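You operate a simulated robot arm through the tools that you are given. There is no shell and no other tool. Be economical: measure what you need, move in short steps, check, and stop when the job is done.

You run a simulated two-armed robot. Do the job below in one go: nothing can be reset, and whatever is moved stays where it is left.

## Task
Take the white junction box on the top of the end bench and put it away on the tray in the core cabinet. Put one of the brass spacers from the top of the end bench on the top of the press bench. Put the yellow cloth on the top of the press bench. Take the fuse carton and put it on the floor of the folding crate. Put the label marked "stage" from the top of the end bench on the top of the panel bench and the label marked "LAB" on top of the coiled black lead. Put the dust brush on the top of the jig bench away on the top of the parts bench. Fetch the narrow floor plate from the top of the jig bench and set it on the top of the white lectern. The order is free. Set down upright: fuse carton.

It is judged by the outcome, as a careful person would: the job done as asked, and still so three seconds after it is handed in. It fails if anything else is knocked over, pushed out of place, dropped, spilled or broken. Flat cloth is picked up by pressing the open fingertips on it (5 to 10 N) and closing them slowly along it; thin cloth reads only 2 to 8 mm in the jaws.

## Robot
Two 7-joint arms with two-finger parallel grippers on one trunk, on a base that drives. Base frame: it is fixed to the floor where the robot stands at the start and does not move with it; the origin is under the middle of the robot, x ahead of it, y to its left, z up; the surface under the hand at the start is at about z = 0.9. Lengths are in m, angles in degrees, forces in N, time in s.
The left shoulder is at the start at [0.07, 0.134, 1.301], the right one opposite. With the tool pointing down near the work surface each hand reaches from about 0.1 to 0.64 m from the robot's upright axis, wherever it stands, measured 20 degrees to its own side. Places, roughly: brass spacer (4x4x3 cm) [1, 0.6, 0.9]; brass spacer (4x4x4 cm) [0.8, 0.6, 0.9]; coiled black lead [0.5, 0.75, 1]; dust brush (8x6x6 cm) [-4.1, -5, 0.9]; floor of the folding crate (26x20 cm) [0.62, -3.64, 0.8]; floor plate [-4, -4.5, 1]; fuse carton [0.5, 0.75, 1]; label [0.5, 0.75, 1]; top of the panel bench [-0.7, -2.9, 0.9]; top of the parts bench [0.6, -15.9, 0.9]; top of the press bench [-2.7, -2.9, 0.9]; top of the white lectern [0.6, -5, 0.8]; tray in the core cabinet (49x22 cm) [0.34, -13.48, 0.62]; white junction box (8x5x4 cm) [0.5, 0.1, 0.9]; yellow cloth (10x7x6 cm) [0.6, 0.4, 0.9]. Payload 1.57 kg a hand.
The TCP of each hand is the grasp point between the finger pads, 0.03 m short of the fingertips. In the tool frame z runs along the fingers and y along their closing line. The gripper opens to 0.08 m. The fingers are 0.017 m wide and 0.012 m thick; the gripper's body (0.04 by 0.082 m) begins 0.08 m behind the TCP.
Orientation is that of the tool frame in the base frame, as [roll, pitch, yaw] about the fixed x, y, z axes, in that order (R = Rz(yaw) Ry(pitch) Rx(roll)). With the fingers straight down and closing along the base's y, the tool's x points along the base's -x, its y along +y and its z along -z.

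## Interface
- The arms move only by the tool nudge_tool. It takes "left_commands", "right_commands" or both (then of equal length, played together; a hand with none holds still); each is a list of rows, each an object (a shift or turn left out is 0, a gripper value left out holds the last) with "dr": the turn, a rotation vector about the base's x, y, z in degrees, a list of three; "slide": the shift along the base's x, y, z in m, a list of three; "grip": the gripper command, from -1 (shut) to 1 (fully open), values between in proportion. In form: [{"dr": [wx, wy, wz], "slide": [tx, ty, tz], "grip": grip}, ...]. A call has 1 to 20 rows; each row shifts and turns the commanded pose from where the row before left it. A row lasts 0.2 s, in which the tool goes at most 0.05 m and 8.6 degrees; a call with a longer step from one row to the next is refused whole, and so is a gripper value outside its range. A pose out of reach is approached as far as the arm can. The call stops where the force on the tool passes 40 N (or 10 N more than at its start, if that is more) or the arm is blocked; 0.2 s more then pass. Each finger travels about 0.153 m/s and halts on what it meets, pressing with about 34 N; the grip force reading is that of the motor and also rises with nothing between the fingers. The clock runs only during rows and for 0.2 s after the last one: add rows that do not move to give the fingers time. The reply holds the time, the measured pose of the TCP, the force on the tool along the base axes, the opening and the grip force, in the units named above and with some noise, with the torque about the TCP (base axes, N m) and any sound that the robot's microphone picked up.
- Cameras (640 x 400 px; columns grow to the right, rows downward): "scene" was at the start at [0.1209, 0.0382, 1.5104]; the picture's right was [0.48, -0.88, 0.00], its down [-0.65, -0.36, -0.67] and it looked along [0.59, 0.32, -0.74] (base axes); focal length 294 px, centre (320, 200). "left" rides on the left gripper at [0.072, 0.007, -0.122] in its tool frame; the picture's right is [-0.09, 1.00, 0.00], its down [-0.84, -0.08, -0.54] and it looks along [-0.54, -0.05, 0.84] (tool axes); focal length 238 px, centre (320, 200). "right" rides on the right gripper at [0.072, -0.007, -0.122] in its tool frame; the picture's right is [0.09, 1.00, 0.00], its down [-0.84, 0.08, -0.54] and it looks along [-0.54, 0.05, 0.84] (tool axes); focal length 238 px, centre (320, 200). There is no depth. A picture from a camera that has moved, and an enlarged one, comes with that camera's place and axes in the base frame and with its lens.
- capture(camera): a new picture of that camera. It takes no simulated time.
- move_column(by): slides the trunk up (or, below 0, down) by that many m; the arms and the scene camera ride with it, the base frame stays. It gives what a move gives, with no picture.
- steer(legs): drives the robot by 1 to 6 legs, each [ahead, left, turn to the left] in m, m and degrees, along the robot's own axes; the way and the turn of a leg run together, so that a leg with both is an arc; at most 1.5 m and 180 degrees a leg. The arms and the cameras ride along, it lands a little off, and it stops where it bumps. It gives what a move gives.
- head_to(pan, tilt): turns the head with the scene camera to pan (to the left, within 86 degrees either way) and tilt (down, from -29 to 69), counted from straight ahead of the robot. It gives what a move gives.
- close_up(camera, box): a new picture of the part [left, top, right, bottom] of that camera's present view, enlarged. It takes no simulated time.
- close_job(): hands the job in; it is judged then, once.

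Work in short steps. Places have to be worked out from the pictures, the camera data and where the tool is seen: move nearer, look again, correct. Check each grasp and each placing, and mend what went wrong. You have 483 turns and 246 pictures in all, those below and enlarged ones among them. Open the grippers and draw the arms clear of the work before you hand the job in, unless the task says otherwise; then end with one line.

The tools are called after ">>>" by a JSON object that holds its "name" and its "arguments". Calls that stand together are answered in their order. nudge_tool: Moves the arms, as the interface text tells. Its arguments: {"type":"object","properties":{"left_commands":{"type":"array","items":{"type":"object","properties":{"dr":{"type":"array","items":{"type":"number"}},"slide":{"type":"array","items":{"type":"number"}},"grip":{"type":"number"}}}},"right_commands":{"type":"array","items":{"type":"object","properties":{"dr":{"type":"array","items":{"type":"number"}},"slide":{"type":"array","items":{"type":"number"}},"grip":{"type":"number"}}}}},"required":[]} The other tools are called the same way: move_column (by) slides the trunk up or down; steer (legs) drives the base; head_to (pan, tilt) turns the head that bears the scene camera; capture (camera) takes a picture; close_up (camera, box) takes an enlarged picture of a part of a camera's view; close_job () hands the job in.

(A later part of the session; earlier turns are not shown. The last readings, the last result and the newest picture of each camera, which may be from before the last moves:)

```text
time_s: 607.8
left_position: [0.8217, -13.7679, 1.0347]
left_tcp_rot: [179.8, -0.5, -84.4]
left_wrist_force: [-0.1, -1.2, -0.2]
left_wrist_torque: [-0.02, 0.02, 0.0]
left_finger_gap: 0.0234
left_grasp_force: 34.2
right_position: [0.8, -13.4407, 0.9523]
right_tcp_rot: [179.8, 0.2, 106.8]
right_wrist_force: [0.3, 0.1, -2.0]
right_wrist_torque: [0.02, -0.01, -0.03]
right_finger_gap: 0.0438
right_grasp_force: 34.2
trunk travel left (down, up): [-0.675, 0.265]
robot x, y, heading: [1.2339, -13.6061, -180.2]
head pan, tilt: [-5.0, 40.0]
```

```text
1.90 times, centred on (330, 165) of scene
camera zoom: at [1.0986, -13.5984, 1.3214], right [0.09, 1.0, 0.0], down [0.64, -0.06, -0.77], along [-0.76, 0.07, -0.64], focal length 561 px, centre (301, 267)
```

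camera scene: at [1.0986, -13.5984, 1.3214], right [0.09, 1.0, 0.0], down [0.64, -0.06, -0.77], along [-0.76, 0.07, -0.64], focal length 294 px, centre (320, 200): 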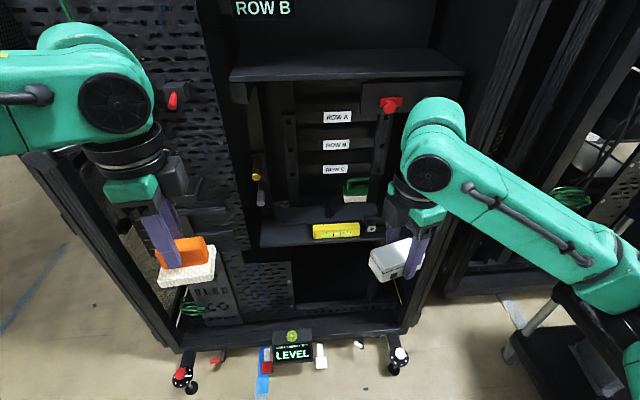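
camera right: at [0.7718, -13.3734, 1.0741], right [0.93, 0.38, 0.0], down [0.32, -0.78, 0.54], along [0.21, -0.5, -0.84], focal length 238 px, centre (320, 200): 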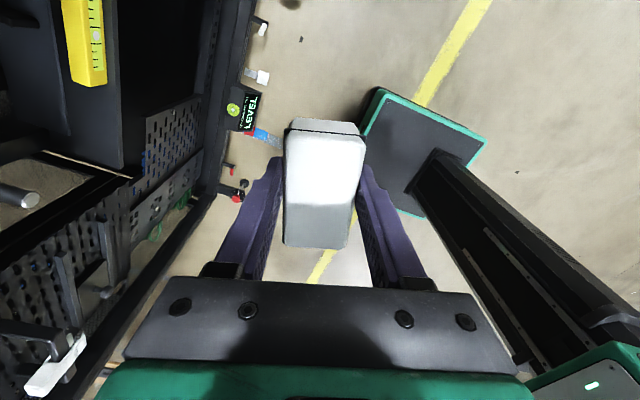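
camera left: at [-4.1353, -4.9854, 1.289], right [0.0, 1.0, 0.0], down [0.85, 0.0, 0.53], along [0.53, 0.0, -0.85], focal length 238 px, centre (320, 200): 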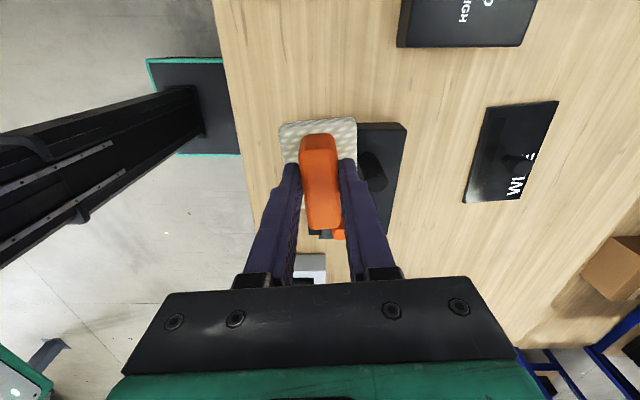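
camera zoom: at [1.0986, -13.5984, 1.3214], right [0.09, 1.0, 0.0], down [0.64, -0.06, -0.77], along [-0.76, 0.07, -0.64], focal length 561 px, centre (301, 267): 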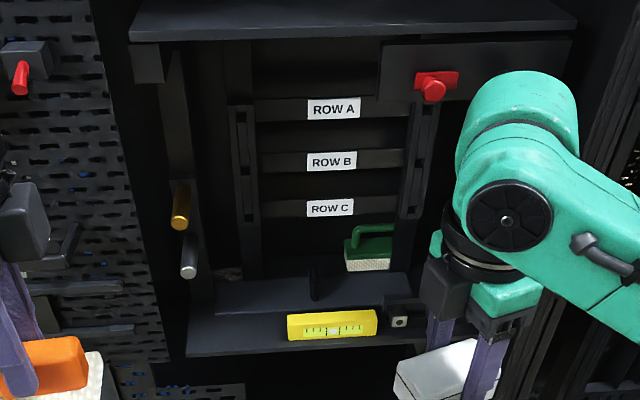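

I move the right hand nearer to the tray opening to see the surface with its camera.

>>> {"name": "nudge_tool", "arguments": {"right_commands": [{"slide": [-0.045, -0.01, 0]}, {"slide": [-0.045, -0.01, 0]}, {"slide": [-0.045, -0.01, 0]}, {"slide": [-0.045, 0, 0]}, {}]}}

>>> {"name": "capture", "arguments": {"camera": "right"}}

>>> {"name": "capture", "arguments": {"camera": "scene"}}

```text
time_s: 609.0
left_position: [0.8227, -13.7666, 1.0358]
left_tcp_rot: [179.8, -0.6, -84.4]
left_wrist_force: [-0.8, -0.1, -0.6]
left_wrist_torque: [0.02, 0.03, 0.0]
left_finger_gap: 0.0229
left_grasp_force: 34.1
right_position: [0.6296, -13.4756, 0.9437]
right_tcp_rot: [178.3, 0.4, 108.6]
right_wrist_force: [-1.2, 0.3, -1.5]
right_wrist_torque: [-0.03, 0.04, 0.02]
right_finger_gap: 0.0438
right_grasp_force: 34.9
right hand out of reach, approached as far as the arm can: row 4
trunk travel left (down, up): [-0.675, 0.265]
robot x, y, heading: [1.2299, -13.6059, 180.2]
head pan, tilt: [-5.0, 40.0]
```

```text
114 pictures are left
camera right: at [0.5967, -13.4084, 1.0642], right [0.91, 0.4, 0.03], down [0.32, -0.77, 0.55], along [0.25, -0.49, -0.83], focal length 238 px, centre (320, 200)
```

right: 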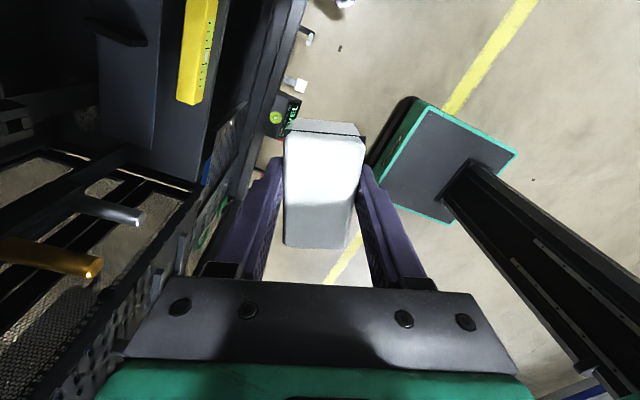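

```text
113 pictures are left
camera scene: at [1.0992, -13.5966, 1.3215], right [0.09, 1.0, 0.0], down [0.64, -0.06, -0.77], along [-0.76, 0.07, -0.64], focal length 294 px, centre (320, 200)
```

scene: 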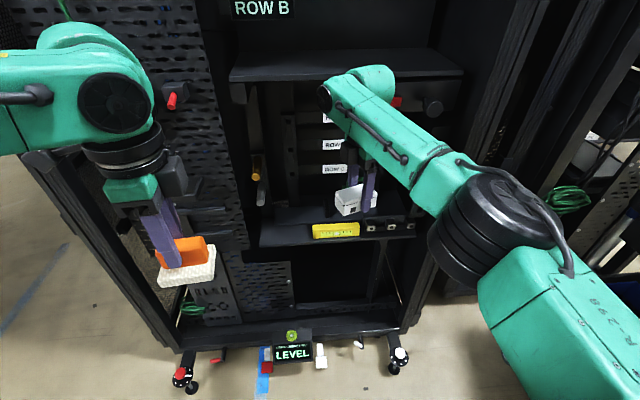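

>>> {"name": "close_up", "arguments": {"camera": "right", "box": [60, 0, 320, 200]}}

>>> {"name": "close_up", "arguments": {"camera": "scene", "box": [240, 170, 430, 260]}}

```text
2.00 times, centred on (190, 100) of right
camera zoom: at [0.5967, -13.4084, 1.0642], right [0.91, 0.4, 0.03], down [0.32, -0.77, 0.55], along [0.25, -0.49, -0.83], focal length 477 px, centre (580, 400)
```

zoom: 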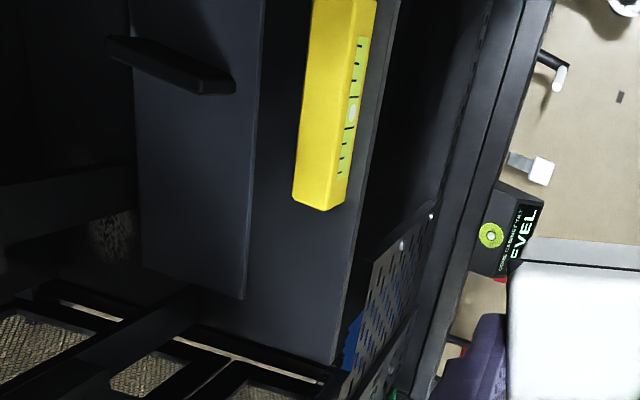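

```text
3.37 times, centred on (335, 215) of scene
camera zoom: at [1.0992, -13.5966, 1.3215], right [0.09, 1.0, 0.0], down [0.64, -0.06, -0.77], along [-0.76, 0.07, -0.64], focal length 992 px, centre (270, 150)
```

zoom: 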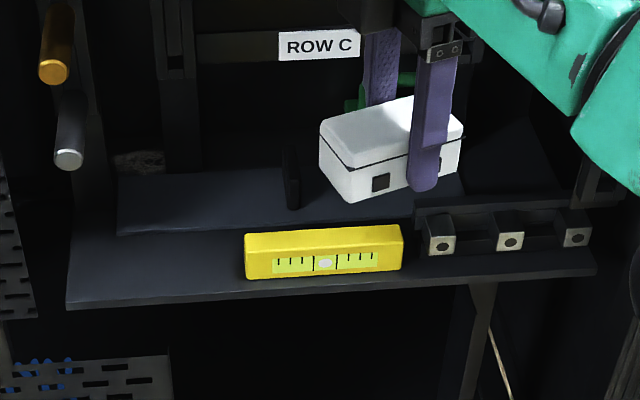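

The tray's front-left patch (x 0.395–0.475, y −13.72…−13.57) is free beside the level; I'll put the box centred at about [0.436, −13.63], long side along y. First I tuck the left hand back, lower the trunk and retract the right hand before driving closer.

>>> {"name": "nudge_tool", "arguments": {"left_commands": [{"slide": [0.035, -0.03, 0]}, {"slide": [0.035, -0.03, 0]}, {"slide": [0.035, -0.03, 0]}, {"slide": [0.035, -0.03, 0]}, {"slide": [0.035, -0.03, 0]}, {"slide": [0.02, -0.02, 0]}, {}], "right_commands": [{"slide": [0.04, 0, 0], "dr": [0, 0, -4.3]}, {"slide": [0.04, 0, 0], "dr": [0, 0, -4.3]}, {"slide": [0.04, 0, 0], "dr": [0, 0, -4.3]}, {"slide": [0.04, 0, 0], "dr": [0, 0, -4]}, {"slide": [0.04, 0, 0]}, {"slide": [0.02, 0, 0]}, {}]}}

>>> {"name": "move_column", "arguments": {"by": -0.1}}

```text
time_s: 610.5
left_position: [0.9466, -13.8739, 1.0357]
left_tcp_rot: [179.9, -0.5, -84.6]
left_wrist_force: [0.6, 0.4, -0.8]
left_wrist_torque: [0.0, 0.0, 0.0]
left_finger_gap: 0.0231
left_grasp_force: 33.9
left hand out of reach, approached as far as the arm can: row 4, 5, 6
right_position: [0.8399, -13.4674, 0.9532]
right_tcp_rot: [179.8, 0.1, 90.1]
right_wrist_force: [0.3, 0.3, -1.3]
right_wrist_torque: [0.03, 0.0, -0.01]
right_finger_gap: 0.0436
right_grasp_force: 33.8
trunk travel left (down, up): [-0.675, 0.265]
robot x, y, heading: [1.2308, -13.6038, -179.9]
head pan, tilt: [-5.0, 40.0]
```

```text
time_s: 611.9
left_position: [0.9453, -13.8736, 0.9354]
left_tcp_rot: [179.8, -0.5, -84.4]
left_wrist_force: [-0.4, 0.6, -0.3]
left_wrist_torque: [0.0, -0.03, 0.0]
left_finger_gap: 0.0231
left_grasp_force: 33.7
right_position: [0.8403, -13.4687, 0.8535]
right_tcp_rot: [179.9, 0.1, 90.0]
right_wrist_force: [0.8, -0.1, -0.5]
right_wrist_torque: [0.0, 0.02, 0.0]
right_finger_gap: 0.0435
right_grasp_force: 34.5
trunk travel left (down, up): [-0.575, 0.365]
robot x, y, heading: [1.2317, -13.6051, -179.9]
head pan, tilt: [-5.0, 40.0]
```

>>> {"name": "steer", "arguments": {"legs": [[0.25, 0.19, 0]]}}

>>> {"name": "capture", "arguments": {"camera": "scene"}}

>>> {"name": "capture", "arguments": {"camera": "right"}}

```text
time_s: 614.0
left_position: [0.7008, -14.059, 0.9359]
left_tcp_rot: [179.9, -0.5, -84.5]
left_wrist_force: [0.7, -0.5, -0.3]
left_wrist_torque: [0.0, 0.03, 0.02]
left_finger_gap: 0.0228
left_grasp_force: 34.0
right_position: [0.5948, -13.6525, 0.8538]
right_tcp_rot: [179.8, 0.1, 89.9]
right_wrist_force: [-0.3, -0.2, -3.1]
right_wrist_torque: [0.0, 0.01, -0.03]
right_finger_gap: 0.0439
right_grasp_force: 33.9
trunk travel left (down, up): [-0.575, 0.365]
robot x, y, heading: [0.9867, -13.7931, 179.7]
head pan, tilt: [-5.0, 40.0]
```

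```text
110 pictures are left
camera scene: at [0.8531, -13.7834, 1.2214], right [0.09, 1.0, 0.0], down [0.64, -0.06, -0.77], along [-0.76, 0.07, -0.64], focal length 294 px, centre (320, 200)
```

scene: 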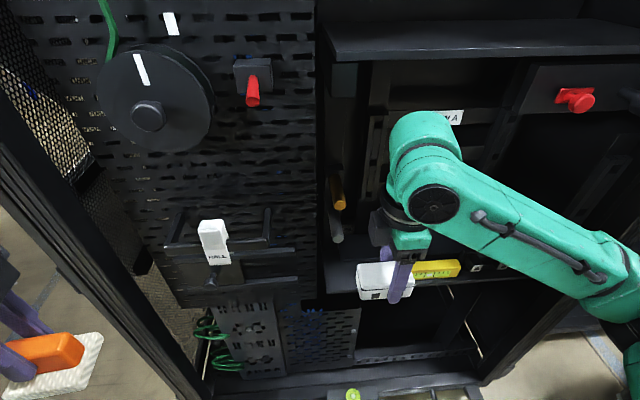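

```text
109 pictures are left
camera right: at [0.587, -13.5812, 0.9751], right [1.0, 0.09, 0.0], down [0.07, -0.84, 0.54], along [0.05, -0.54, -0.84], focal length 238 px, centre (320, 200)
```

right: 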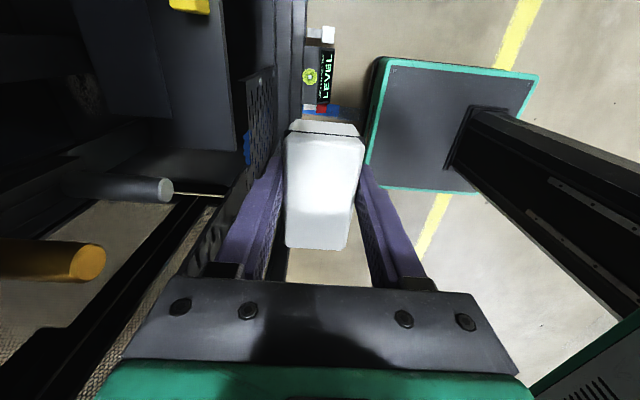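

The pegs are near y −13.74, so the hand passes at −13.63 with space. I move in over the tray at the present height.

>>> {"name": "nudge_tool", "arguments": {"right_commands": [{"slide": [-0.03, 0.012, 0]}, {"slide": [-0.035, 0.008, 0]}, {"slide": [-0.035, 0, 0]}, {"slide": [-0.035, 0, 0]}, {"slide": [-0.028, 0, -0.02]}, {}]}}

>>> {"name": "capture", "arguments": {"camera": "scene"}}

>>> {"name": "capture", "arguments": {"camera": "right"}}

```text
time_s: 615.4
left_position: [0.701, -14.0587, 0.9369]
left_tcp_rot: [179.7, -0.4, -84.4]
left_wrist_force: [0.5, 0.4, -0.3]
left_wrist_torque: [0.02, 0.02, -0.02]
left_finger_gap: 0.0228
left_grasp_force: 34.2
right_position: [0.4321, -13.6352, 0.8326]
right_tcp_rot: [180.0, 0.0, 90.0]
right_wrist_force: [0.2, 0.6, -2.5]
right_wrist_torque: [0.0, 0.0, 0.0]
right_finger_gap: 0.0437
right_grasp_force: 33.7
trunk travel left (down, up): [-0.575, 0.365]
robot x, y, heading: [0.989, -13.7923, 180.1]
head pan, tilt: [-5.0, 40.0]
```

```text
108 pictures are left
camera scene: at [0.8539, -13.783, 1.2215], right [0.09, 1.0, 0.0], down [0.64, -0.06, -0.77], along [-0.76, 0.07, -0.64], focal length 294 px, centre (320, 200)
```

scene: 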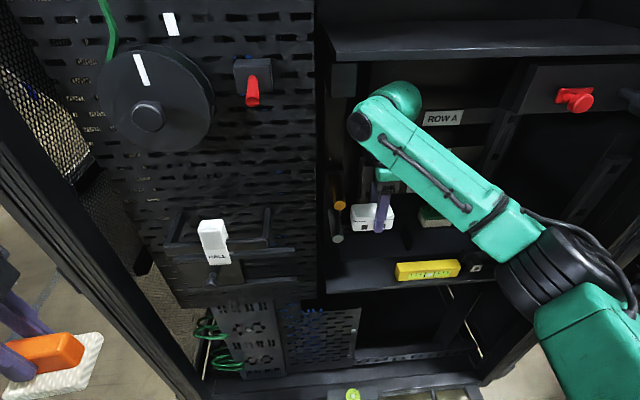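

```text
107 pictures are left
camera right: at [0.4247, -13.5614, 0.9542], right [1.0, 0.09, 0.0], down [0.08, -0.84, 0.54], along [0.05, -0.54, -0.84], focal length 238 px, centre (320, 200)
```

right: 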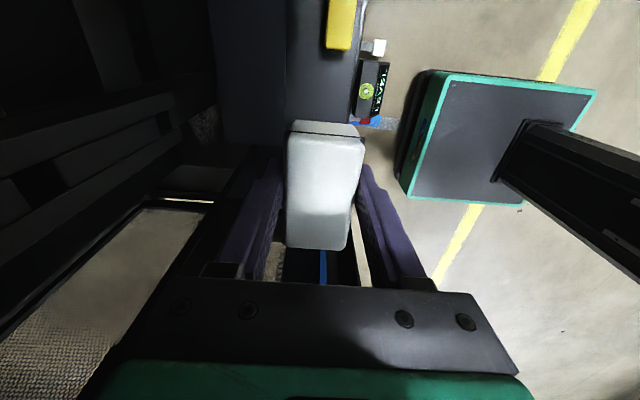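

Aligned: free strip is x 0.385–0.469, level end at y −13.56. I lower in steps.

>>> {"name": "nudge_tool", "arguments": {"right_commands": [{"slide": [-0.003, 0, -0.04]}, {"slide": [0, 0, -0.04]}, {"slide": [0, 0, -0.04]}, {"slide": [0, 0, -0.03]}, {}]}}

>>> {"name": "capture", "arguments": {"camera": "scene"}}

```text
time_s: 616.6
left_position: [0.7004, -14.0578, 0.9369]
left_tcp_rot: [179.8, -0.6, -84.5]
left_wrist_force: [-0.2, -0.9, -1.2]
left_wrist_torque: [0.01, -0.02, 0.06]
left_finger_gap: 0.0228
left_grasp_force: 33.9
right_position: [0.4285, -13.6339, 0.6836]
right_tcp_rot: [179.9, 0.2, 90.0]
right_wrist_force: [-0.8, 0.0, -2.3]
right_wrist_torque: [0.0, 0.02, 0.04]
right_finger_gap: 0.0434
right_grasp_force: 34.2
trunk travel left (down, up): [-0.575, 0.365]
robot x, y, heading: [0.987, -13.7882, 180.1]
head pan, tilt: [-5.0, 40.0]
```

```text
106 pictures are left
camera scene: at [0.8534, -13.7833, 1.2214], right [0.09, 1.0, 0.0], down [0.64, -0.06, -0.77], along [-0.76, 0.07, -0.64], focal length 294 px, centre (320, 200)
```

scene: 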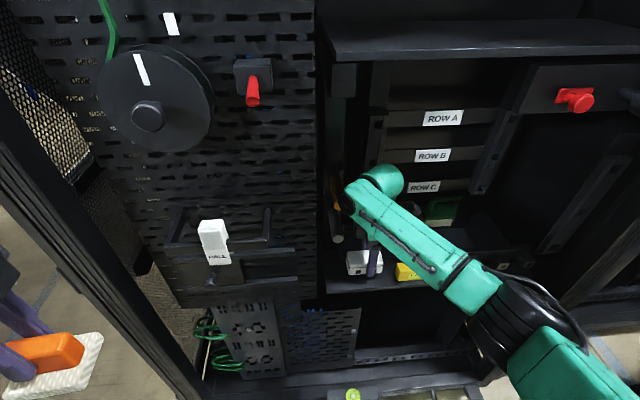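

>>> {"name": "nudge_tool", "arguments": {"right_commands": [{"slide": [0, 0, -0.012]}, {"slide": [0, 0, -0.005]}, {"slide": [0, 0, -0.004]}, {}]}}

>>> {"name": "nudge_tool", "arguments": {"right_commands": [{"slide": [0, 0, -0.004]}, {"slide": [0, 0, -0.004]}, {}]}}

```text
time_s: 617.6
left_position: [0.7027, -14.0572, 0.9379]
left_tcp_rot: [179.7, -0.5, -84.5]
left_wrist_force: [0.0, -0.5, -0.6]
left_wrist_torque: [0.0, -0.04, 0.01]
left_finger_gap: 0.0233
left_grasp_force: 33.7
right_position: [0.4301, -13.6329, 0.664]
right_tcp_rot: [179.9, 0.2, 89.9]
right_wrist_force: [-0.2, 0.0, -1.2]
right_wrist_torque: [0.02, 0.0, 0.01]
right_finger_gap: 0.0434
right_grasp_force: 34.5
trunk travel left (down, up): [-0.575, 0.365]
robot x, y, heading: [0.9876, -13.793, 179.9]
head pan, tilt: [-5.0, 40.0]
```

```text
time_s: 618.4
left_position: [0.7002, -14.0582, 0.9359]
left_tcp_rot: [179.8, -0.5, -84.5]
left_wrist_force: [-0.1, -1.0, -1.5]
left_wrist_torque: [0.01, 0.01, -0.02]
left_finger_gap: 0.0232
left_grasp_force: 34.3
right_position: [0.4275, -13.633, 0.6567]
right_tcp_rot: [-179.9, 0.1, 89.9]
right_wrist_force: [-3.6, 1.7, 8.4]
right_wrist_torque: [0.4, 0.32, 0.06]
right_finger_gap: 0.0437
right_grasp_force: 33.9
trunk travel left (down, up): [-0.575, 0.365]
robot x, y, heading: [0.9859, -13.7906, 180.0]
head pan, tilt: [-5.0, 40.0]
```

Contact. I open only a little (space to the slab is tight) and lift straight up.

>>> {"name": "nudge_tool", "arguments": {"right_commands": [{"grip": 0.15}, {"grip": 0.25}, {"grip": 0.35}, {}, {"slide": [0, 0, 0.02]}, {"slide": [0, 0, 0.03]}, {"slide": [0, 0, 0.04]}, {"slide": [0, 0, 0.04]}, {"slide": [0, 0, 0.04]}, {}]}}

>>> {"name": "capture", "arguments": {"camera": "right"}}

>>> {"name": "capture", "arguments": {"camera": "scene"}}

```text
time_s: 620.6
left_position: [0.7002, -14.0585, 0.9354]
left_tcp_rot: [179.9, -0.4, -84.6]
left_wrist_force: [-1.1, 1.4, -0.4]
left_wrist_torque: [-0.03, 0.01, 0.01]
left_finger_gap: 0.0231
left_grasp_force: 33.5
right_position: [0.429, -13.6355, 0.8245]
right_tcp_rot: [179.8, 0.1, 90.0]
right_wrist_force: [0.6, -0.2, -0.4]
right_wrist_torque: [0.06, 0.01, -0.03]
right_finger_gap: 0.0541
right_grasp_force: 0.0
trunk travel left (down, up): [-0.575, 0.365]
robot x, y, heading: [0.9859, -13.7909, 180.0]
head pan, tilt: [-5.0, 40.0]
```

```text
105 pictures are left
camera right: at [0.4212, -13.5627, 0.9469], right [1.0, 0.09, 0.0], down [0.08, -0.84, 0.54], along [0.05, -0.54, -0.84], focal length 238 px, centre (320, 200)
```

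right: 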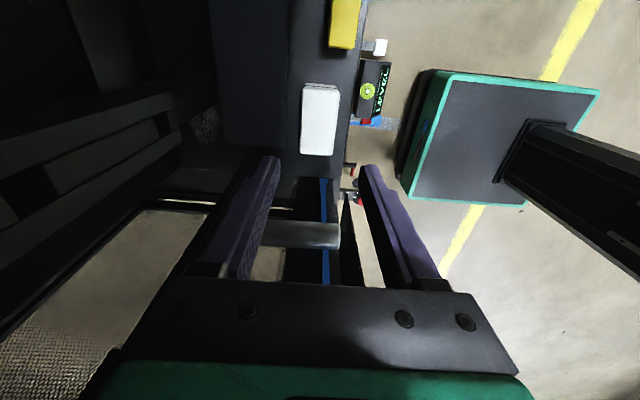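

```text
104 pictures are left
camera scene: at [0.8531, -13.7833, 1.2213], right [0.09, 1.0, 0.0], down [0.64, -0.06, -0.77], along [-0.76, 0.07, -0.64], focal length 294 px, centre (320, 200)
```

scene: 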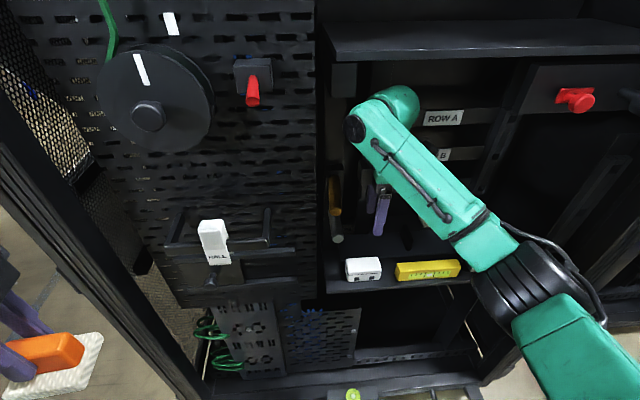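

The box rests on the tray next to the level. I withdraw the right hand, back the robot off and raise the trunk again.

>>> {"name": "nudge_tool", "arguments": {"right_commands": [{"slide": [0.04, 0, 0]}, {"slide": [0.045, 0, 0]}, {"slide": [0.045, 0, 0]}, {"slide": [0.045, 0, 0]}, {"slide": [0.03, 0, 0]}]}}

>>> {"name": "steer", "arguments": {"legs": [[-0.8, 0, 0]]}}

>>> {"name": "move_column", "arguments": {"by": 0.3}}

>>> {"name": "steer", "arguments": {"legs": [[0, 0, 90], [1.0, 0, 0]]}}

>>> {"name": "head_to", "arguments": {"pan": -25, "tilt": 25}}

>>> {"name": "capture", "arguments": {"camera": "scene"}}

```text
time_s: 621.8
left_position: [0.7011, -14.0572, 0.9355]
left_tcp_rot: [179.9, -0.5, -84.7]
left_wrist_force: [-0.2, -0.6, -0.2]
left_wrist_torque: [0.0, 0.03, 0.01]
left_finger_gap: 0.0229
left_grasp_force: 33.9
right_position: [0.6346, -13.6324, 0.8234]
right_tcp_rot: [179.8, 0.1, 89.8]
right_wrist_force: [0.5, -0.5, 0.0]
right_wrist_torque: [0.0, -0.03, 0.01]
right_finger_gap: 0.054
right_grasp_force: 0.0
trunk travel left (down, up): [-0.575, 0.365]
robot x, y, heading: [0.9894, -13.7891, 180.1]
head pan, tilt: [-5.0, 40.0]
```

```text
time_s: 626.1
left_position: [1.4972, -14.0598, 0.9361]
left_tcp_rot: [179.7, -0.5, -85.3]
left_wrist_force: [0.7, 0.9, -0.9]
left_wrist_torque: [-0.04, 0.0, -0.03]
left_finger_gap: 0.0227
left_grasp_force: 34.0
right_position: [1.4372, -13.6339, 0.8242]
right_tcp_rot: [179.9, 0.2, 89.2]
right_wrist_force: [-1.0, 0.4, -0.1]
right_wrist_torque: [-0.02, -0.01, 0.01]
right_finger_gap: 0.0542
right_grasp_force: 0.1
trunk travel left (down, up): [-0.575, 0.365]
robot x, y, heading: [1.789, -13.7982, 179.1]
head pan, tilt: [-5.0, 40.0]
```

```text
time_s: 629.1
left_position: [1.4974, -14.0611, 1.2359]
left_tcp_rot: [179.8, -0.4, -85.3]
left_wrist_force: [0.1, 0.7, -1.3]
left_wrist_torque: [-0.01, 0.01, -0.02]
left_finger_gap: 0.0229
left_grasp_force: 34.5
right_position: [1.4378, -13.6348, 1.1228]
right_tcp_rot: [179.8, 0.2, 89.1]
right_wrist_force: [0.7, -0.1, -0.1]
right_wrist_torque: [0.0, -0.02, -0.04]
right_finger_gap: 0.0542
right_grasp_force: 0.0
trunk travel left (down, up): [-0.875, 0.065]
robot x, y, heading: [1.7875, -13.7991, 179.1]
head pan, tilt: [-5.0, 40.0]
```

```text
time_s: 638.1
left_position: [2.0478, -15.0794, 1.2361]
left_tcp_rot: [179.8, -0.4, 5.2]
left_wrist_force: [0.4, 0.4, -0.2]
left_wrist_torque: [-0.02, 0.03, -0.01]
left_finger_gap: 0.0231
left_grasp_force: 33.9
right_position: [1.6228, -15.1449, 1.1246]
right_tcp_rot: [179.9, 0.1, 179.6]
right_wrist_force: [0.5, 0.7, 0.6]
right_wrist_torque: [0.0, 0.02, -0.01]
right_finger_gap: 0.054
right_grasp_force: 0.1
trunk travel left (down, up): [-0.875, 0.065]
robot x, y, heading: [1.7822, -14.7884, -90.7]
head pan, tilt: [-5.0, 40.0]
```

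```text
time_s: 638.9
left_position: [2.0489, -15.081, 1.2357]
left_tcp_rot: [179.8, -0.5, 5.1]
left_wrist_force: [0.2, -0.2, -1.1]
left_wrist_torque: [0.01, -0.01, -0.01]
left_finger_gap: 0.0233
left_grasp_force: 33.5
right_position: [1.6237, -15.1463, 1.1231]
right_tcp_rot: [179.8, 0.1, 179.7]
right_wrist_force: [0.6, 0.1, -0.9]
right_wrist_torque: [-0.04, 0.0, 0.0]
right_finger_gap: 0.0541
right_grasp_force: 0.1
trunk travel left (down, up): [-0.875, 0.065]
robot x, y, heading: [1.7854, -14.7916, -90.5]
head pan, tilt: [-25.0, 25.0]
```

```text
103 pictures are left
camera scene: at [1.7446, -14.9264, 1.5447], right [-0.9, 0.43, 0.0], down [0.18, 0.38, -0.91], along [-0.39, -0.82, -0.42], focal length 294 px, centre (320, 200)
```

scene: 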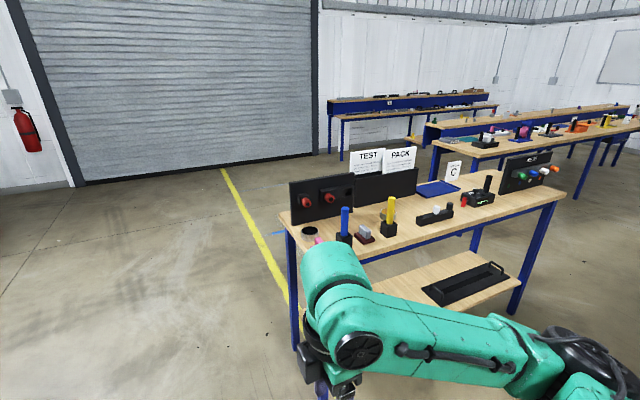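

The parts bench is ahead right with a free front strip on its middle/right. I strafe to x≈0.55 and look from closer.

>>> {"name": "steer", "arguments": {"legs": [[0.15, -1.2, 0.5]]}}

>>> {"name": "head_to", "arguments": {"pan": 0, "tilt": 45}}

>>> {"name": "capture", "arguments": {"camera": "scene"}}

```text
time_s: 645.1
left_position: [0.8322, -15.2287, 1.2365]
left_tcp_rot: [179.9, -0.5, 6.5]
left_wrist_force: [0.3, 0.7, -1.0]
left_wrist_torque: [0.0, 0.01, 0.03]
left_finger_gap: 0.0231
left_grasp_force: 33.9
right_position: [0.4074, -15.3036, 1.125]
right_tcp_rot: [179.9, 0.1, -179.2]
right_wrist_force: [-0.5, -1.0, 0.1]
right_wrist_torque: [0.02, -0.01, 0.03]
right_finger_gap: 0.0538
right_grasp_force: 0.0
trunk travel left (down, up): [-0.875, 0.065]
robot x, y, heading: [0.557, -14.9464, -89.1]
head pan, tilt: [-25.0, 25.0]
```

```text
time_s: 646.0
left_position: [0.8312, -15.2296, 1.2357]
left_tcp_rot: [179.7, -0.4, 6.6]
left_wrist_force: [-0.2, -0.2, -0.2]
left_wrist_torque: [0.02, -0.01, 0.01]
left_finger_gap: 0.0231
left_grasp_force: 33.7
right_position: [0.4074, -15.3036, 1.1239]
right_tcp_rot: [179.8, 0.1, -179.1]
right_wrist_force: [-0.8, -1.0, 0.5]
right_wrist_torque: [-0.02, 0.04, -0.01]
right_finger_gap: 0.0538
right_grasp_force: 0.1
trunk travel left (down, up): [-0.875, 0.065]
robot x, y, heading: [0.5594, -14.9447, -89.3]
head pan, tilt: [0.0, 45.0]
```

```text
102 pictures are left
camera scene: at [0.5622, -15.0789, 1.5142], right [-1.0, -0.01, 0.0], down [-0.01, 0.71, -0.71], along [0.01, -0.71, -0.71], focal length 294 px, centre (320, 200)
```

scene: 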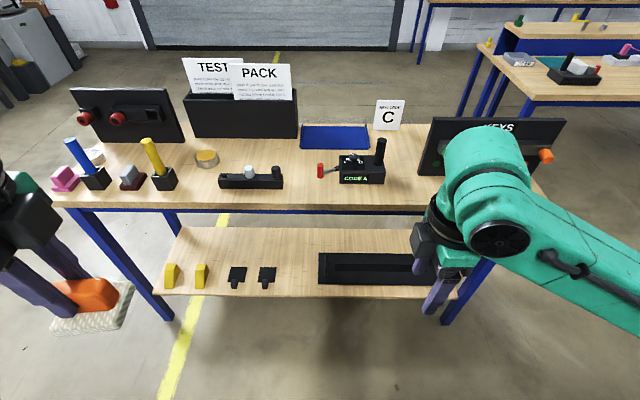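

>>> {"name": "capture", "arguments": {"camera": "right"}}

>>> {"name": "close_up", "arguments": {"camera": "scene", "box": [40, 110, 440, 220]}}

```text
101 pictures are left
camera right: at [0.3348, -15.3116, 1.2455], right [-0.11, 0.99, 0.0], down [0.83, 0.09, 0.54], along [0.54, 0.06, -0.84], focal length 238 px, centre (320, 200)
```

right: 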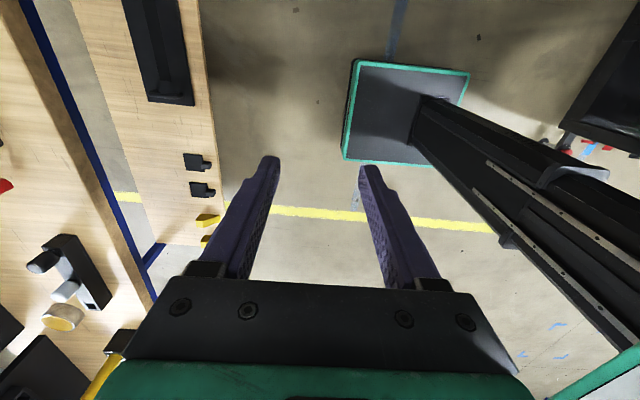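

```text
1.60 times, centred on (240, 165) of scene
camera zoom: at [0.5622, -15.0789, 1.5142], right [-1.0, -0.01, 0.0], down [-0.01, 0.71, -0.71], along [0.01, -0.71, -0.71], focal length 471 px, centre (448, 256)
```

zoom: 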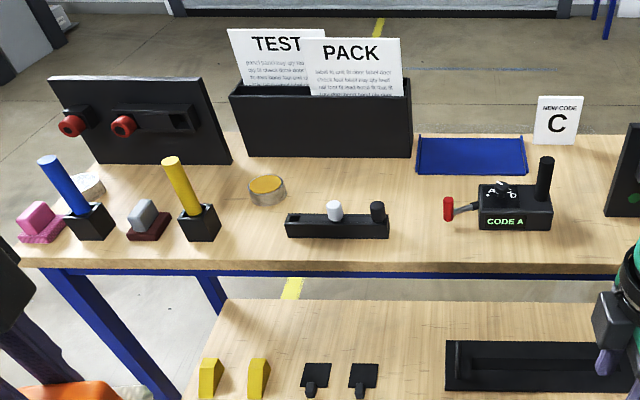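

I'll use the free strip between the black clamp and the red knob: brush centre ≈ [0.618, −15.73]. I raise the right hand out of the way and drive up.

>>> {"name": "nudge_tool", "arguments": {"right_commands": [{"slide": [0, 0.03, 0.04]}, {"slide": [0, 0.03, 0.04]}, {"slide": [0, 0.03, 0.04]}]}}

>>> {"name": "steer", "arguments": {"legs": [[0.34, -0.16, -0.7]]}}

>>> {"name": "nudge_tool", "arguments": {"left_commands": [{"slide": [-0.015, -0.03, -0.02]}, {"slide": [-0.01, -0.03, -0.03]}, {"slide": [0, -0.03, -0.03]}, {"slide": [0, -0.03, -0.03]}, {}]}}

>>> {"name": "capture", "arguments": {"camera": "scene"}}

>>> {"name": "capture", "arguments": {"camera": "left"}}

```text
time_s: 646.8
left_position: [0.8314, -15.2306, 1.2356]
left_tcp_rot: [179.9, -0.5, 6.5]
left_wrist_force: [0.5, 0.5, -0.7]
left_wrist_torque: [0.03, -0.02, 0.03]
left_finger_gap: 0.0232
left_grasp_force: 34.1
right_position: [0.4067, -15.2838, 1.1531]
right_tcp_rot: [179.8, 0.2, -179.1]
right_wrist_force: [0.5, 0.1, 1.0]
right_wrist_torque: [0.0, 0.0, 0.01]
right_finger_gap: 0.054
right_grasp_force: 0.0
right hand out of reach, approached as far as the arm can: row 1, 2, 3
trunk travel left (down, up): [-0.875, 0.065]
robot x, y, heading: [0.5615, -14.9475, -89.2]
head pan, tilt: [0.0, 45.0]
```

```text
time_s: 649.2
left_position: [0.6699, -15.5757, 1.2366]
left_tcp_rot: [179.7, -0.4, 5.8]
left_wrist_force: [-0.1, 1.7, -0.5]
left_wrist_torque: [0.02, 0.0, 0.01]
left_finger_gap: 0.0231
left_grasp_force: 34.3
right_position: [0.2452, -15.6253, 1.1538]
right_tcp_rot: [179.8, 0.1, -179.8]
right_wrist_force: [-0.6, 0.7, -0.3]
right_wrist_torque: [0.01, 0.05, 0.0]
right_finger_gap: 0.0541
right_grasp_force: 0.1
trunk travel left (down, up): [-0.875, 0.065]
robot x, y, heading: [0.4008, -15.2917, -89.6]
head pan, tilt: [0.0, 45.0]
```

```text
time_s: 650.4
left_position: [0.6439, -15.6991, 1.1274]
left_tcp_rot: [179.7, -0.4, 5.8]
left_wrist_force: [0.2, 0.4, -0.5]
left_wrist_torque: [-0.01, 0.01, 0.01]
left_finger_gap: 0.0232
left_grasp_force: 34.0
right_position: [0.2446, -15.6253, 1.1543]
right_tcp_rot: [179.9, 0.1, -179.8]
right_wrist_force: [0.4, -0.3, -0.2]
right_wrist_torque: [-0.01, -0.03, 0.0]
right_finger_gap: 0.054
right_grasp_force: 0.2
trunk travel left (down, up): [-0.875, 0.065]
robot x, y, heading: [0.4019, -15.2947, -90.0]
head pan, tilt: [0.0, 45.0]
```

```text
99 pictures are left
camera scene: at [0.4022, -15.4238, 1.5142], right [-1.0, 0.0, 0.0], down [0.0, 0.71, -0.71], along [0.0, -0.71, -0.71], focal length 294 px, centre (320, 200)
```

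scene: 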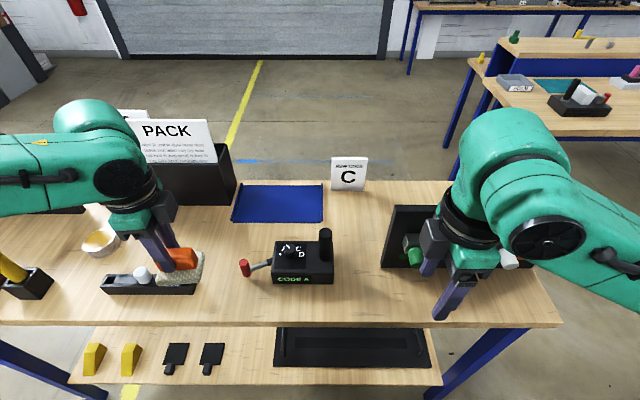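

```text
98 pictures are left
camera left: at [0.7161, -15.6965, 1.2492], right [0.01, -1.0, 0.0], down [-0.85, -0.01, 0.53], along [-0.53, -0.01, -0.85], focal length 238 px, centre (320, 200)
```

left: 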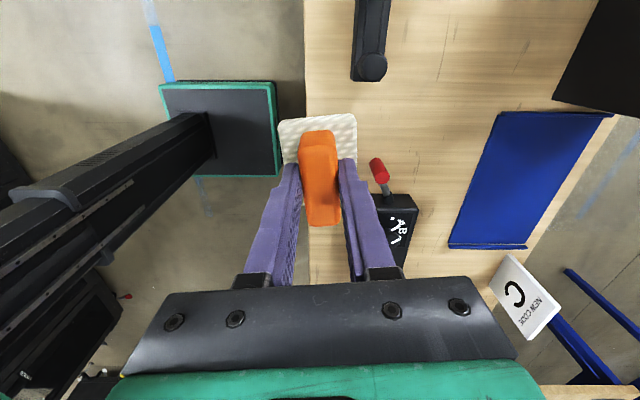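

Clamp end at x≈0.685, red knob at [0.574, −15.78]; slot centre ≈ [0.632, −15.725]. I align and lower.

>>> {"name": "nudge_tool", "arguments": {"left_commands": [{"slide": [-0.012, -0.026, -0.03]}, {"slide": [0, 0, -0.04]}, {"slide": [0, 0, -0.04]}, {"slide": [0, 0, -0.03]}, {"slide": [0, 0, -0.012]}, {}]}}

>>> {"name": "capture", "arguments": {"camera": "scene"}}

>>> {"name": "capture", "arguments": {"camera": "left"}}

```text
time_s: 651.8
left_position: [0.631, -15.7239, 0.9739]
left_tcp_rot: [179.9, -0.5, 5.8]
left_wrist_force: [-0.6, -0.7, -0.3]
left_wrist_torque: [-0.03, 0.0, 0.01]
left_finger_gap: 0.0229
left_grasp_force: 34.1
right_position: [0.2447, -15.6262, 1.1545]
right_tcp_rot: [179.9, 0.0, -179.8]
right_wrist_force: [-0.4, 0.6, 0.1]
right_wrist_torque: [-0.02, -0.05, 0.0]
right_finger_gap: 0.0542
right_grasp_force: 0.1
trunk travel left (down, up): [-0.875, 0.065]
robot x, y, heading: [0.4007, -15.2922, -89.8]
head pan, tilt: [0.0, 45.0]
```

```text
97 pictures are left
camera scene: at [0.4028, -15.4239, 1.5142], right [-1.0, 0.0, 0.0], down [0.0, 0.71, -0.71], along [0.0, -0.71, -0.71], focal length 294 px, centre (320, 200)
```

scene: 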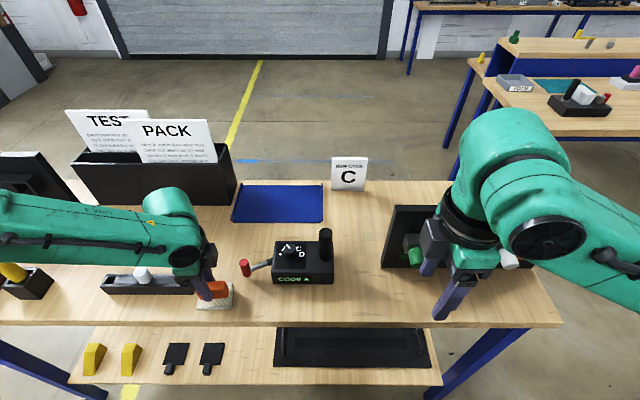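

```text
96 pictures are left
camera left: at [0.7024, -15.7226, 1.0958], right [0.01, -1.0, 0.0], down [-0.84, -0.01, 0.53], along [-0.53, -0.01, -0.84], focal length 238 px, centre (320, 200)
```

left: 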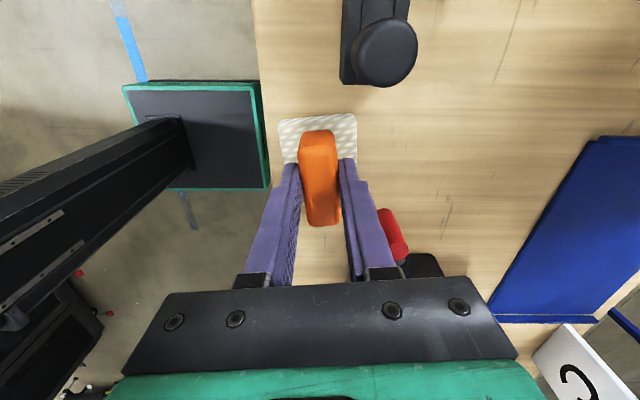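

>>> {"name": "nudge_tool", "arguments": {"left_commands": [{"slide": [0, 0, -0.006]}, {"slide": [0, 0, -0.003]}, {"slide": [0, 0, -0.003]}, {}]}}

```text
time_s: 652.8
left_position: [0.6323, -15.7236, 0.9608]
left_tcp_rot: [179.7, -0.5, 5.8]
left_wrist_force: [0.4, 0.1, -0.6]
left_wrist_torque: [0.0, 0.0, -0.01]
left_finger_gap: 0.023
left_grasp_force: 34.1
right_position: [0.244, -15.6264, 1.1543]
right_tcp_rot: [179.8, 0.2, -179.8]
right_wrist_force: [-0.8, 0.1, 1.0]
right_wrist_torque: [0.01, -0.01, 0.01]
right_finger_gap: 0.0539
right_grasp_force: 0.2
trunk travel left (down, up): [-0.875, 0.065]
robot x, y, heading: [0.4018, -15.292, -89.8]
head pan, tilt: [0.0, 45.0]
```

>>> {"name": "nudge_tool", "arguments": {"left_commands": [{"slide": [0, 0, -0.002]}, {"slide": [0, 0, -0.002]}, {}]}}

```text
time_s: 653.6
left_position: [0.633, -15.7241, 0.9602]
left_tcp_rot: [179.4, -0.5, 5.8]
left_wrist_force: [5.5, -4.2, 25.0]
left_wrist_torque: [0.16, 0.2, -0.01]
left_finger_gap: 0.0231
left_grasp_force: 34.3
right_position: [0.2442, -15.6241, 1.1544]
right_tcp_rot: [180.0, 0.2, -179.6]
right_wrist_force: [0.3, -1.2, 0.5]
right_wrist_torque: [0.01, -0.01, 0.01]
right_finger_gap: 0.0538
right_grasp_force: 0.0
trunk travel left (down, up): [-0.875, 0.065]
robot x, y, heading: [0.4028, -15.2915, -90.0]
head pan, tilt: [0.0, 45.0]
```

Contact. Ease 2 mm, open and lift.

>>> {"name": "nudge_tool", "arguments": {"left_commands": [{"slide": [0, 0, 0.002]}, {"grip": -0.2}, {"grip": 0.1}, {"grip": 0.35}, {}, {"slide": [0, 0, 0.03]}, {"slide": [0, 0, 0.045]}, {"slide": [0, 0, 0.045]}, {"slide": [0, 0.03, 0.035]}]}}

>>> {"name": "capture", "arguments": {"camera": "scene"}}

```text
time_s: 655.6
left_position: [0.6322, -15.6913, 1.1143]
left_tcp_rot: [179.7, -0.6, 5.8]
left_wrist_force: [0.0, 0.5, 0.2]
left_wrist_torque: [-0.06, -0.01, 0.03]
left_finger_gap: 0.0542
left_grasp_force: 0.2
right_position: [0.2442, -15.6244, 1.154]
right_tcp_rot: [180.0, 0.2, -179.8]
right_wrist_force: [0.6, 0.7, 0.4]
right_wrist_torque: [-0.01, 0.0, 0.0]
right_finger_gap: 0.0543
right_grasp_force: 0.0
trunk travel left (down, up): [-0.875, 0.065]
robot x, y, heading: [0.3995, -15.2942, -89.5]
head pan, tilt: [0.0, 45.0]
```

```text
95 pictures are left
camera scene: at [0.4029, -15.4216, 1.5144], right [-1.0, 0.0, 0.0], down [0.0, 0.71, -0.71], along [0.0, -0.71, -0.71], focal length 294 px, centre (320, 200)
```

scene: 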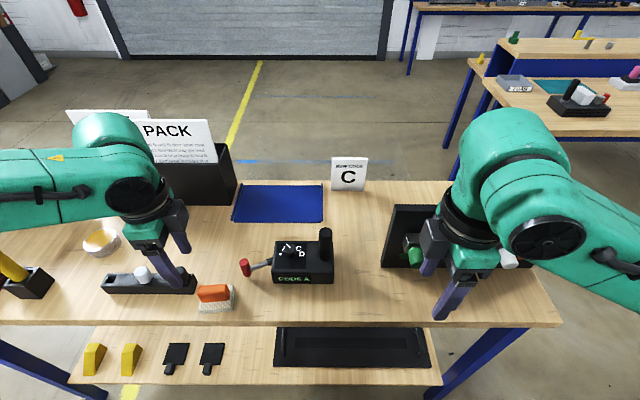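

Brush is on the parts bench. I raise, back off, return to the aisle and drive north.

>>> {"name": "nudge_tool", "arguments": {"left_commands": [{"slide": [0, 0.02, 0.045], "grip": 1}, {"slide": [0, 0.02, 0.045]}], "right_commands": [{"grip": 1}, {}]}}

>>> {"name": "steer", "arguments": {"legs": [[-0.4, 0, -0.5], [0.05, 1.4, 0], [0, 0, 180], [1.45, 0, 0], [1.45, 0, 0], [1.45, 0, 0]]}}

```text
time_s: 656.2
left_position: [0.6315, -15.6483, 1.2063]
left_tcp_rot: [179.7, -0.5, 5.6]
left_wrist_force: [-0.6, 0.9, 0.2]
left_wrist_torque: [-0.04, -0.01, 0.02]
left_finger_gap: 0.0801
left_grasp_force: 0.0
right_position: [0.2439, -15.6236, 1.1554]
right_tcp_rot: [179.9, 0.0, -179.9]
right_wrist_force: [0.9, 0.4, 0.0]
right_wrist_torque: [-0.04, 0.01, 0.01]
right_finger_gap: 0.0801
right_grasp_force: 0.1
trunk travel left (down, up): [-0.875, 0.065]
robot x, y, heading: [0.3987, -15.2926, -89.7]
head pan, tilt: [0.0, 45.0]
```

```text
time_s: 693.2
left_position: [1.3567, -10.24, 1.2052]
left_tcp_rot: [179.8, -0.5, -171.6]
left_wrist_force: [-0.5, -0.5, -0.6]
left_wrist_torque: [-0.02, -0.01, 0.0]
left_finger_gap: 0.0801
left_grasp_force: 0.1
right_position: [1.7438, -10.2482, 1.1536]
right_tcp_rot: [179.9, 0.2, 2.8]
right_wrist_force: [0.0, -0.3, 0.6]
right_wrist_torque: [-0.01, -0.01, -0.01]
right_finger_gap: 0.08
right_grasp_force: 0.2
trunk travel left (down, up): [-0.875, 0.065]
robot x, y, heading: [1.6022, -10.5899, 92.7]
head pan, tilt: [0.0, 45.0]
```

>>> {"name": "steer", "arguments": {"legs": [[1.44, -0.12, -2.7], [1.45, 0, 0], [1.45, 0, 0], [1.45, 0, 0], [1.45, 0, 0], [1.45, 0, 0]]}}

```text
time_s: 734.1
left_position: [1.3793, -1.6203, 1.205]
left_tcp_rot: [179.8, -0.5, -172.7]
left_wrist_force: [0.4, 0.3, -0.3]
left_wrist_torque: [0.0, -0.01, 0.01]
left_finger_gap: 0.08
left_grasp_force: 0.1
right_position: [1.7673, -1.6363, 1.1539]
right_tcp_rot: [179.8, 0.1, 1.7]
right_wrist_force: [0.5, 0.1, -0.1]
right_wrist_torque: [0.01, -0.01, 0.0]
right_finger_gap: 0.0798
right_grasp_force: 0.0
trunk travel left (down, up): [-0.875, 0.065]
robot x, y, heading: [1.6186, -1.9728, 91.8]
head pan, tilt: [0.0, 45.0]
```

>>> {"name": "steer", "arguments": {"legs": [[1.44, 0, -1.8], [1.4, 0, 0], [0, 0, 90]]}}

```text
time_s: 751.6
left_position: [1.288, 0.6229, 1.2052]
left_tcp_rot: [179.8, -0.4, -85.1]
left_wrist_force: [0.1, -0.1, -0.4]
left_wrist_torque: [-0.02, -0.03, 0.0]
left_finger_gap: 0.0802
left_grasp_force: 0.0
right_position: [1.3207, 1.0099, 1.1541]
right_tcp_rot: [179.7, 0.1, 89.5]
right_wrist_force: [-0.7, -0.2, -0.3]
right_wrist_torque: [-0.04, -0.01, -0.02]
right_finger_gap: 0.08
right_grasp_force: 0.0
trunk travel left (down, up): [-0.875, 0.065]
robot x, y, heading: [1.6495, 0.8479, 179.4]
head pan, tilt: [0.0, 45.0]
```

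>>> {"name": "steer", "arguments": {"legs": [[0.1, -0.55, 0.6], [0.12, -0.35, 0], [0.25, -0.22, 0], [1.12, 0, 0], [0, 0, 180]]}}

```text
time_s: 758.7
left_position: [0.8321, 1.7145, 1.2037]
left_tcp_rot: [179.4, 0.3, -83.9]
left_wrist_force: [-0.2, 1.7, 0.1]
left_wrist_torque: [0.01, -0.03, 0.01]
left_finger_gap: 0.08
left_grasp_force: 0.1
right_position: [0.8543, 2.1021, 1.1597]
right_tcp_rot: [-179.8, -0.9, 90.7]
right_wrist_force: [0.2, -0.2, 0.5]
right_wrist_torque: [-0.05, -0.01, -0.01]
right_finger_gap: 0.0799
right_grasp_force: 0.1
trunk travel left (down, up): [-0.875, 0.065]
robot x, y, heading: [1.1809, 1.9646, -179.4]
head pan, tilt: [0.0, 45.0]
stopped in leg 3: the robot was blocked; the commanded pose is now the measured one
```

Blocked at the end of that leg; I look to the right side to see what is touching.

>>> {"name": "head_to", "arguments": {"pan": -80, "tilt": 35}}

>>> {"name": "capture", "arguments": {"camera": "scene"}}

```text
time_s: 760.2
left_position: [0.8316, 1.7156, 1.204]
left_tcp_rot: [179.5, 0.4, -83.7]
left_wrist_force: [-1.3, -0.4, 0.4]
left_wrist_torque: [0.0, 0.01, 0.0]
left_finger_gap: 0.08
left_grasp_force: 0.0
right_position: [0.8544, 2.102, 1.1585]
right_tcp_rot: [-179.9, -0.8, 90.7]
right_wrist_force: [0.0, -0.3, 1.4]
right_wrist_torque: [-0.03, -0.03, -0.02]
right_finger_gap: 0.08
right_grasp_force: 0.1
trunk travel left (down, up): [-0.875, 0.065]
robot x, y, heading: [1.183, 1.9664, -179.4]
head pan, tilt: [-80.0, 35.0]
```

```text
94 pictures are left
camera scene: at [1.1264, 2.0287, 1.5306], right [0.98, 0.19, 0.0], down [0.1, -0.55, -0.83], along [-0.16, 0.81, -0.56], focal length 294 px, centre (320, 200)
```

scene: 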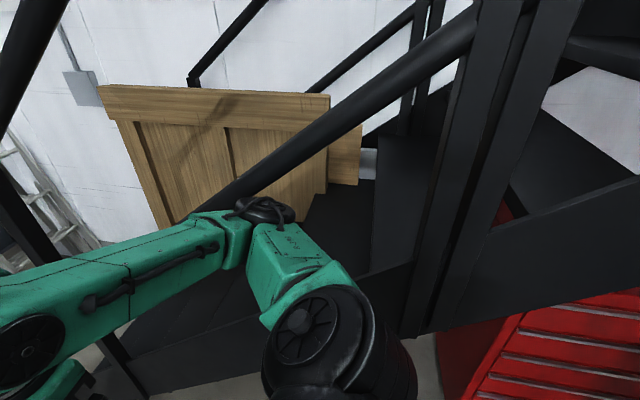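

The right elbow is against the stair rail. I shift 8 cm away from it, then go ahead.

>>> {"name": "steer", "arguments": {"legs": [[0, 0.09, 0], [1.15, 0, 0]]}}

```text
time_s: 766.7
left_position: [-0.3182, 1.6386, 1.2051]
left_tcp_rot: [179.9, -0.4, -84.3]
left_wrist_force: [0.0, -0.3, -0.6]
left_wrist_torque: [-0.04, 0.01, -0.01]
left_finger_gap: 0.0799
left_grasp_force: 0.1
right_position: [-0.291, 2.0271, 1.1528]
right_tcp_rot: [179.8, 0.1, 90.2]
right_wrist_force: [0.5, 0.8, 0.3]
right_wrist_torque: [0.02, -0.01, 0.01]
right_finger_gap: 0.0801
right_grasp_force: 0.0
trunk travel left (down, up): [-0.875, 0.065]
robot x, y, heading: [0.0447, 1.8683, -179.7]
head pan, tilt: [-80.0, 35.0]
```

>>> {"name": "steer", "arguments": {"legs": [[-0.05, 0, 179.7], [-0.15, -1.1, 0]]}}

>>> {"name": "head_to", "arguments": {"pan": 0, "tilt": 50}}

>>> {"name": "capture", "arguments": {"camera": "scene"}}

```text
time_s: 779.8
left_position: [0.2697, 1.0472, 1.2052]
left_tcp_rot: [180.0, -0.4, 97.0]
left_wrist_force: [-0.2, 0.5, -0.1]
left_wrist_torque: [-0.02, 0.0, 0.03]
left_finger_gap: 0.0802
left_grasp_force: 0.1
right_position: [0.2517, 0.6595, 1.1534]
right_tcp_rot: [179.8, 0.1, -88.5]
right_wrist_force: [0.7, -0.3, 0.9]
right_wrist_torque: [0.02, 0.04, 0.01]
right_finger_gap: 0.08
right_grasp_force: 0.0
trunk travel left (down, up): [-0.875, 0.065]
robot x, y, heading: [-0.086, 0.8098, 1.6]
head pan, tilt: [-80.0, 35.0]
```

```text
time_s: 781.3
left_position: [0.2684, 1.046, 1.2055]
left_tcp_rot: [179.8, -0.5, 97.0]
left_wrist_force: [-0.9, -0.5, 0.3]
left_wrist_torque: [0.0, -0.01, 0.01]
left_finger_gap: 0.0803
left_grasp_force: 0.1
right_position: [0.2505, 0.658, 1.153]
right_tcp_rot: [179.8, 0.1, -88.5]
right_wrist_force: [-0.3, 0.3, 0.1]
right_wrist_torque: [0.01, -0.01, 0.04]
right_finger_gap: 0.08
right_grasp_force: 0.0
trunk travel left (down, up): [-0.875, 0.065]
robot x, y, heading: [-0.087, 0.8138, 1.4]
head pan, tilt: [0.0, 50.0]
```

```text
93 pictures are left
camera scene: at [0.0434, 0.8105, 1.5073], right [0.02, -1.0, 0.0], down [-0.77, -0.02, -0.64], along [0.64, 0.02, -0.77], focal length 294 px, centre (320, 200)
```

scene: 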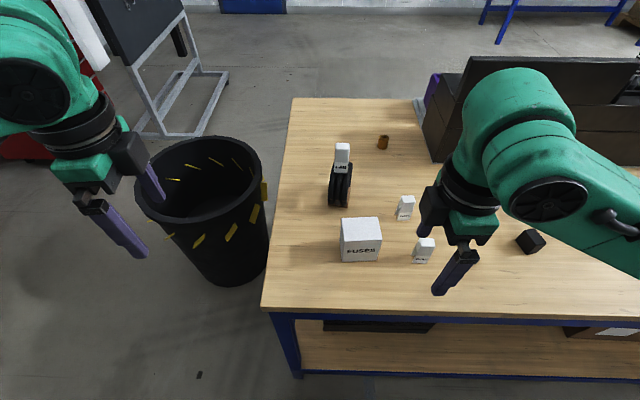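

LAB still stands. I zoom in on the carton to measure its sides.

>>> {"name": "close_up", "arguments": {"camera": "scene", "box": [320, 180, 450, 280]}}

>>> {"name": "capture", "arguments": {"camera": "right"}}

```text
4.00 times, centred on (385, 230) of scene
camera zoom: at [0.0434, 0.8105, 1.5073], right [0.02, -1.0, 0.0], down [-0.77, -0.02, -0.64], along [0.64, 0.02, -0.77], focal length 1178 px, centre (60, 80)
```

zoom: 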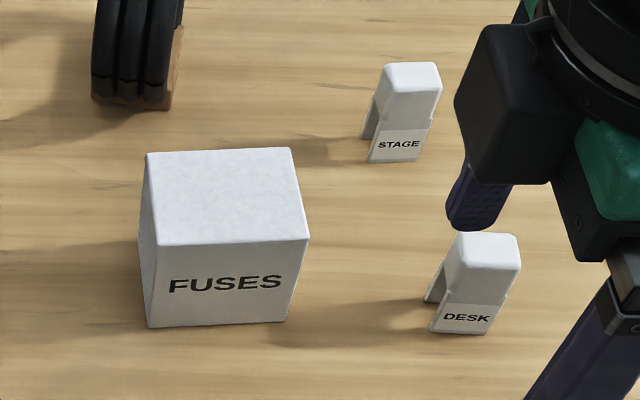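

```text
91 pictures are left
camera right: at [0.2608, 0.5866, 1.275], right [-0.99, -0.12, 0.0], down [-0.1, 0.83, 0.54], along [-0.07, 0.54, -0.84], focal length 238 px, centre (320, 200)
```

right: 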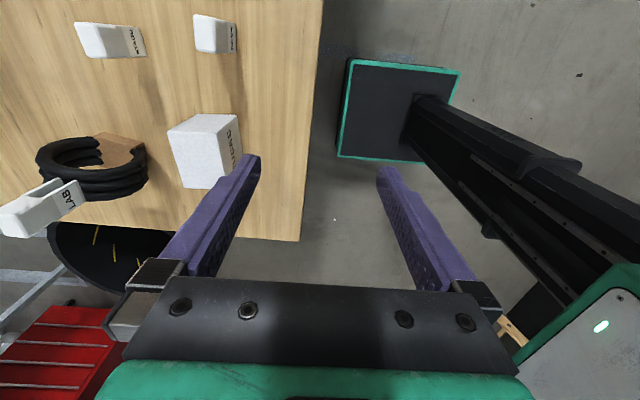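

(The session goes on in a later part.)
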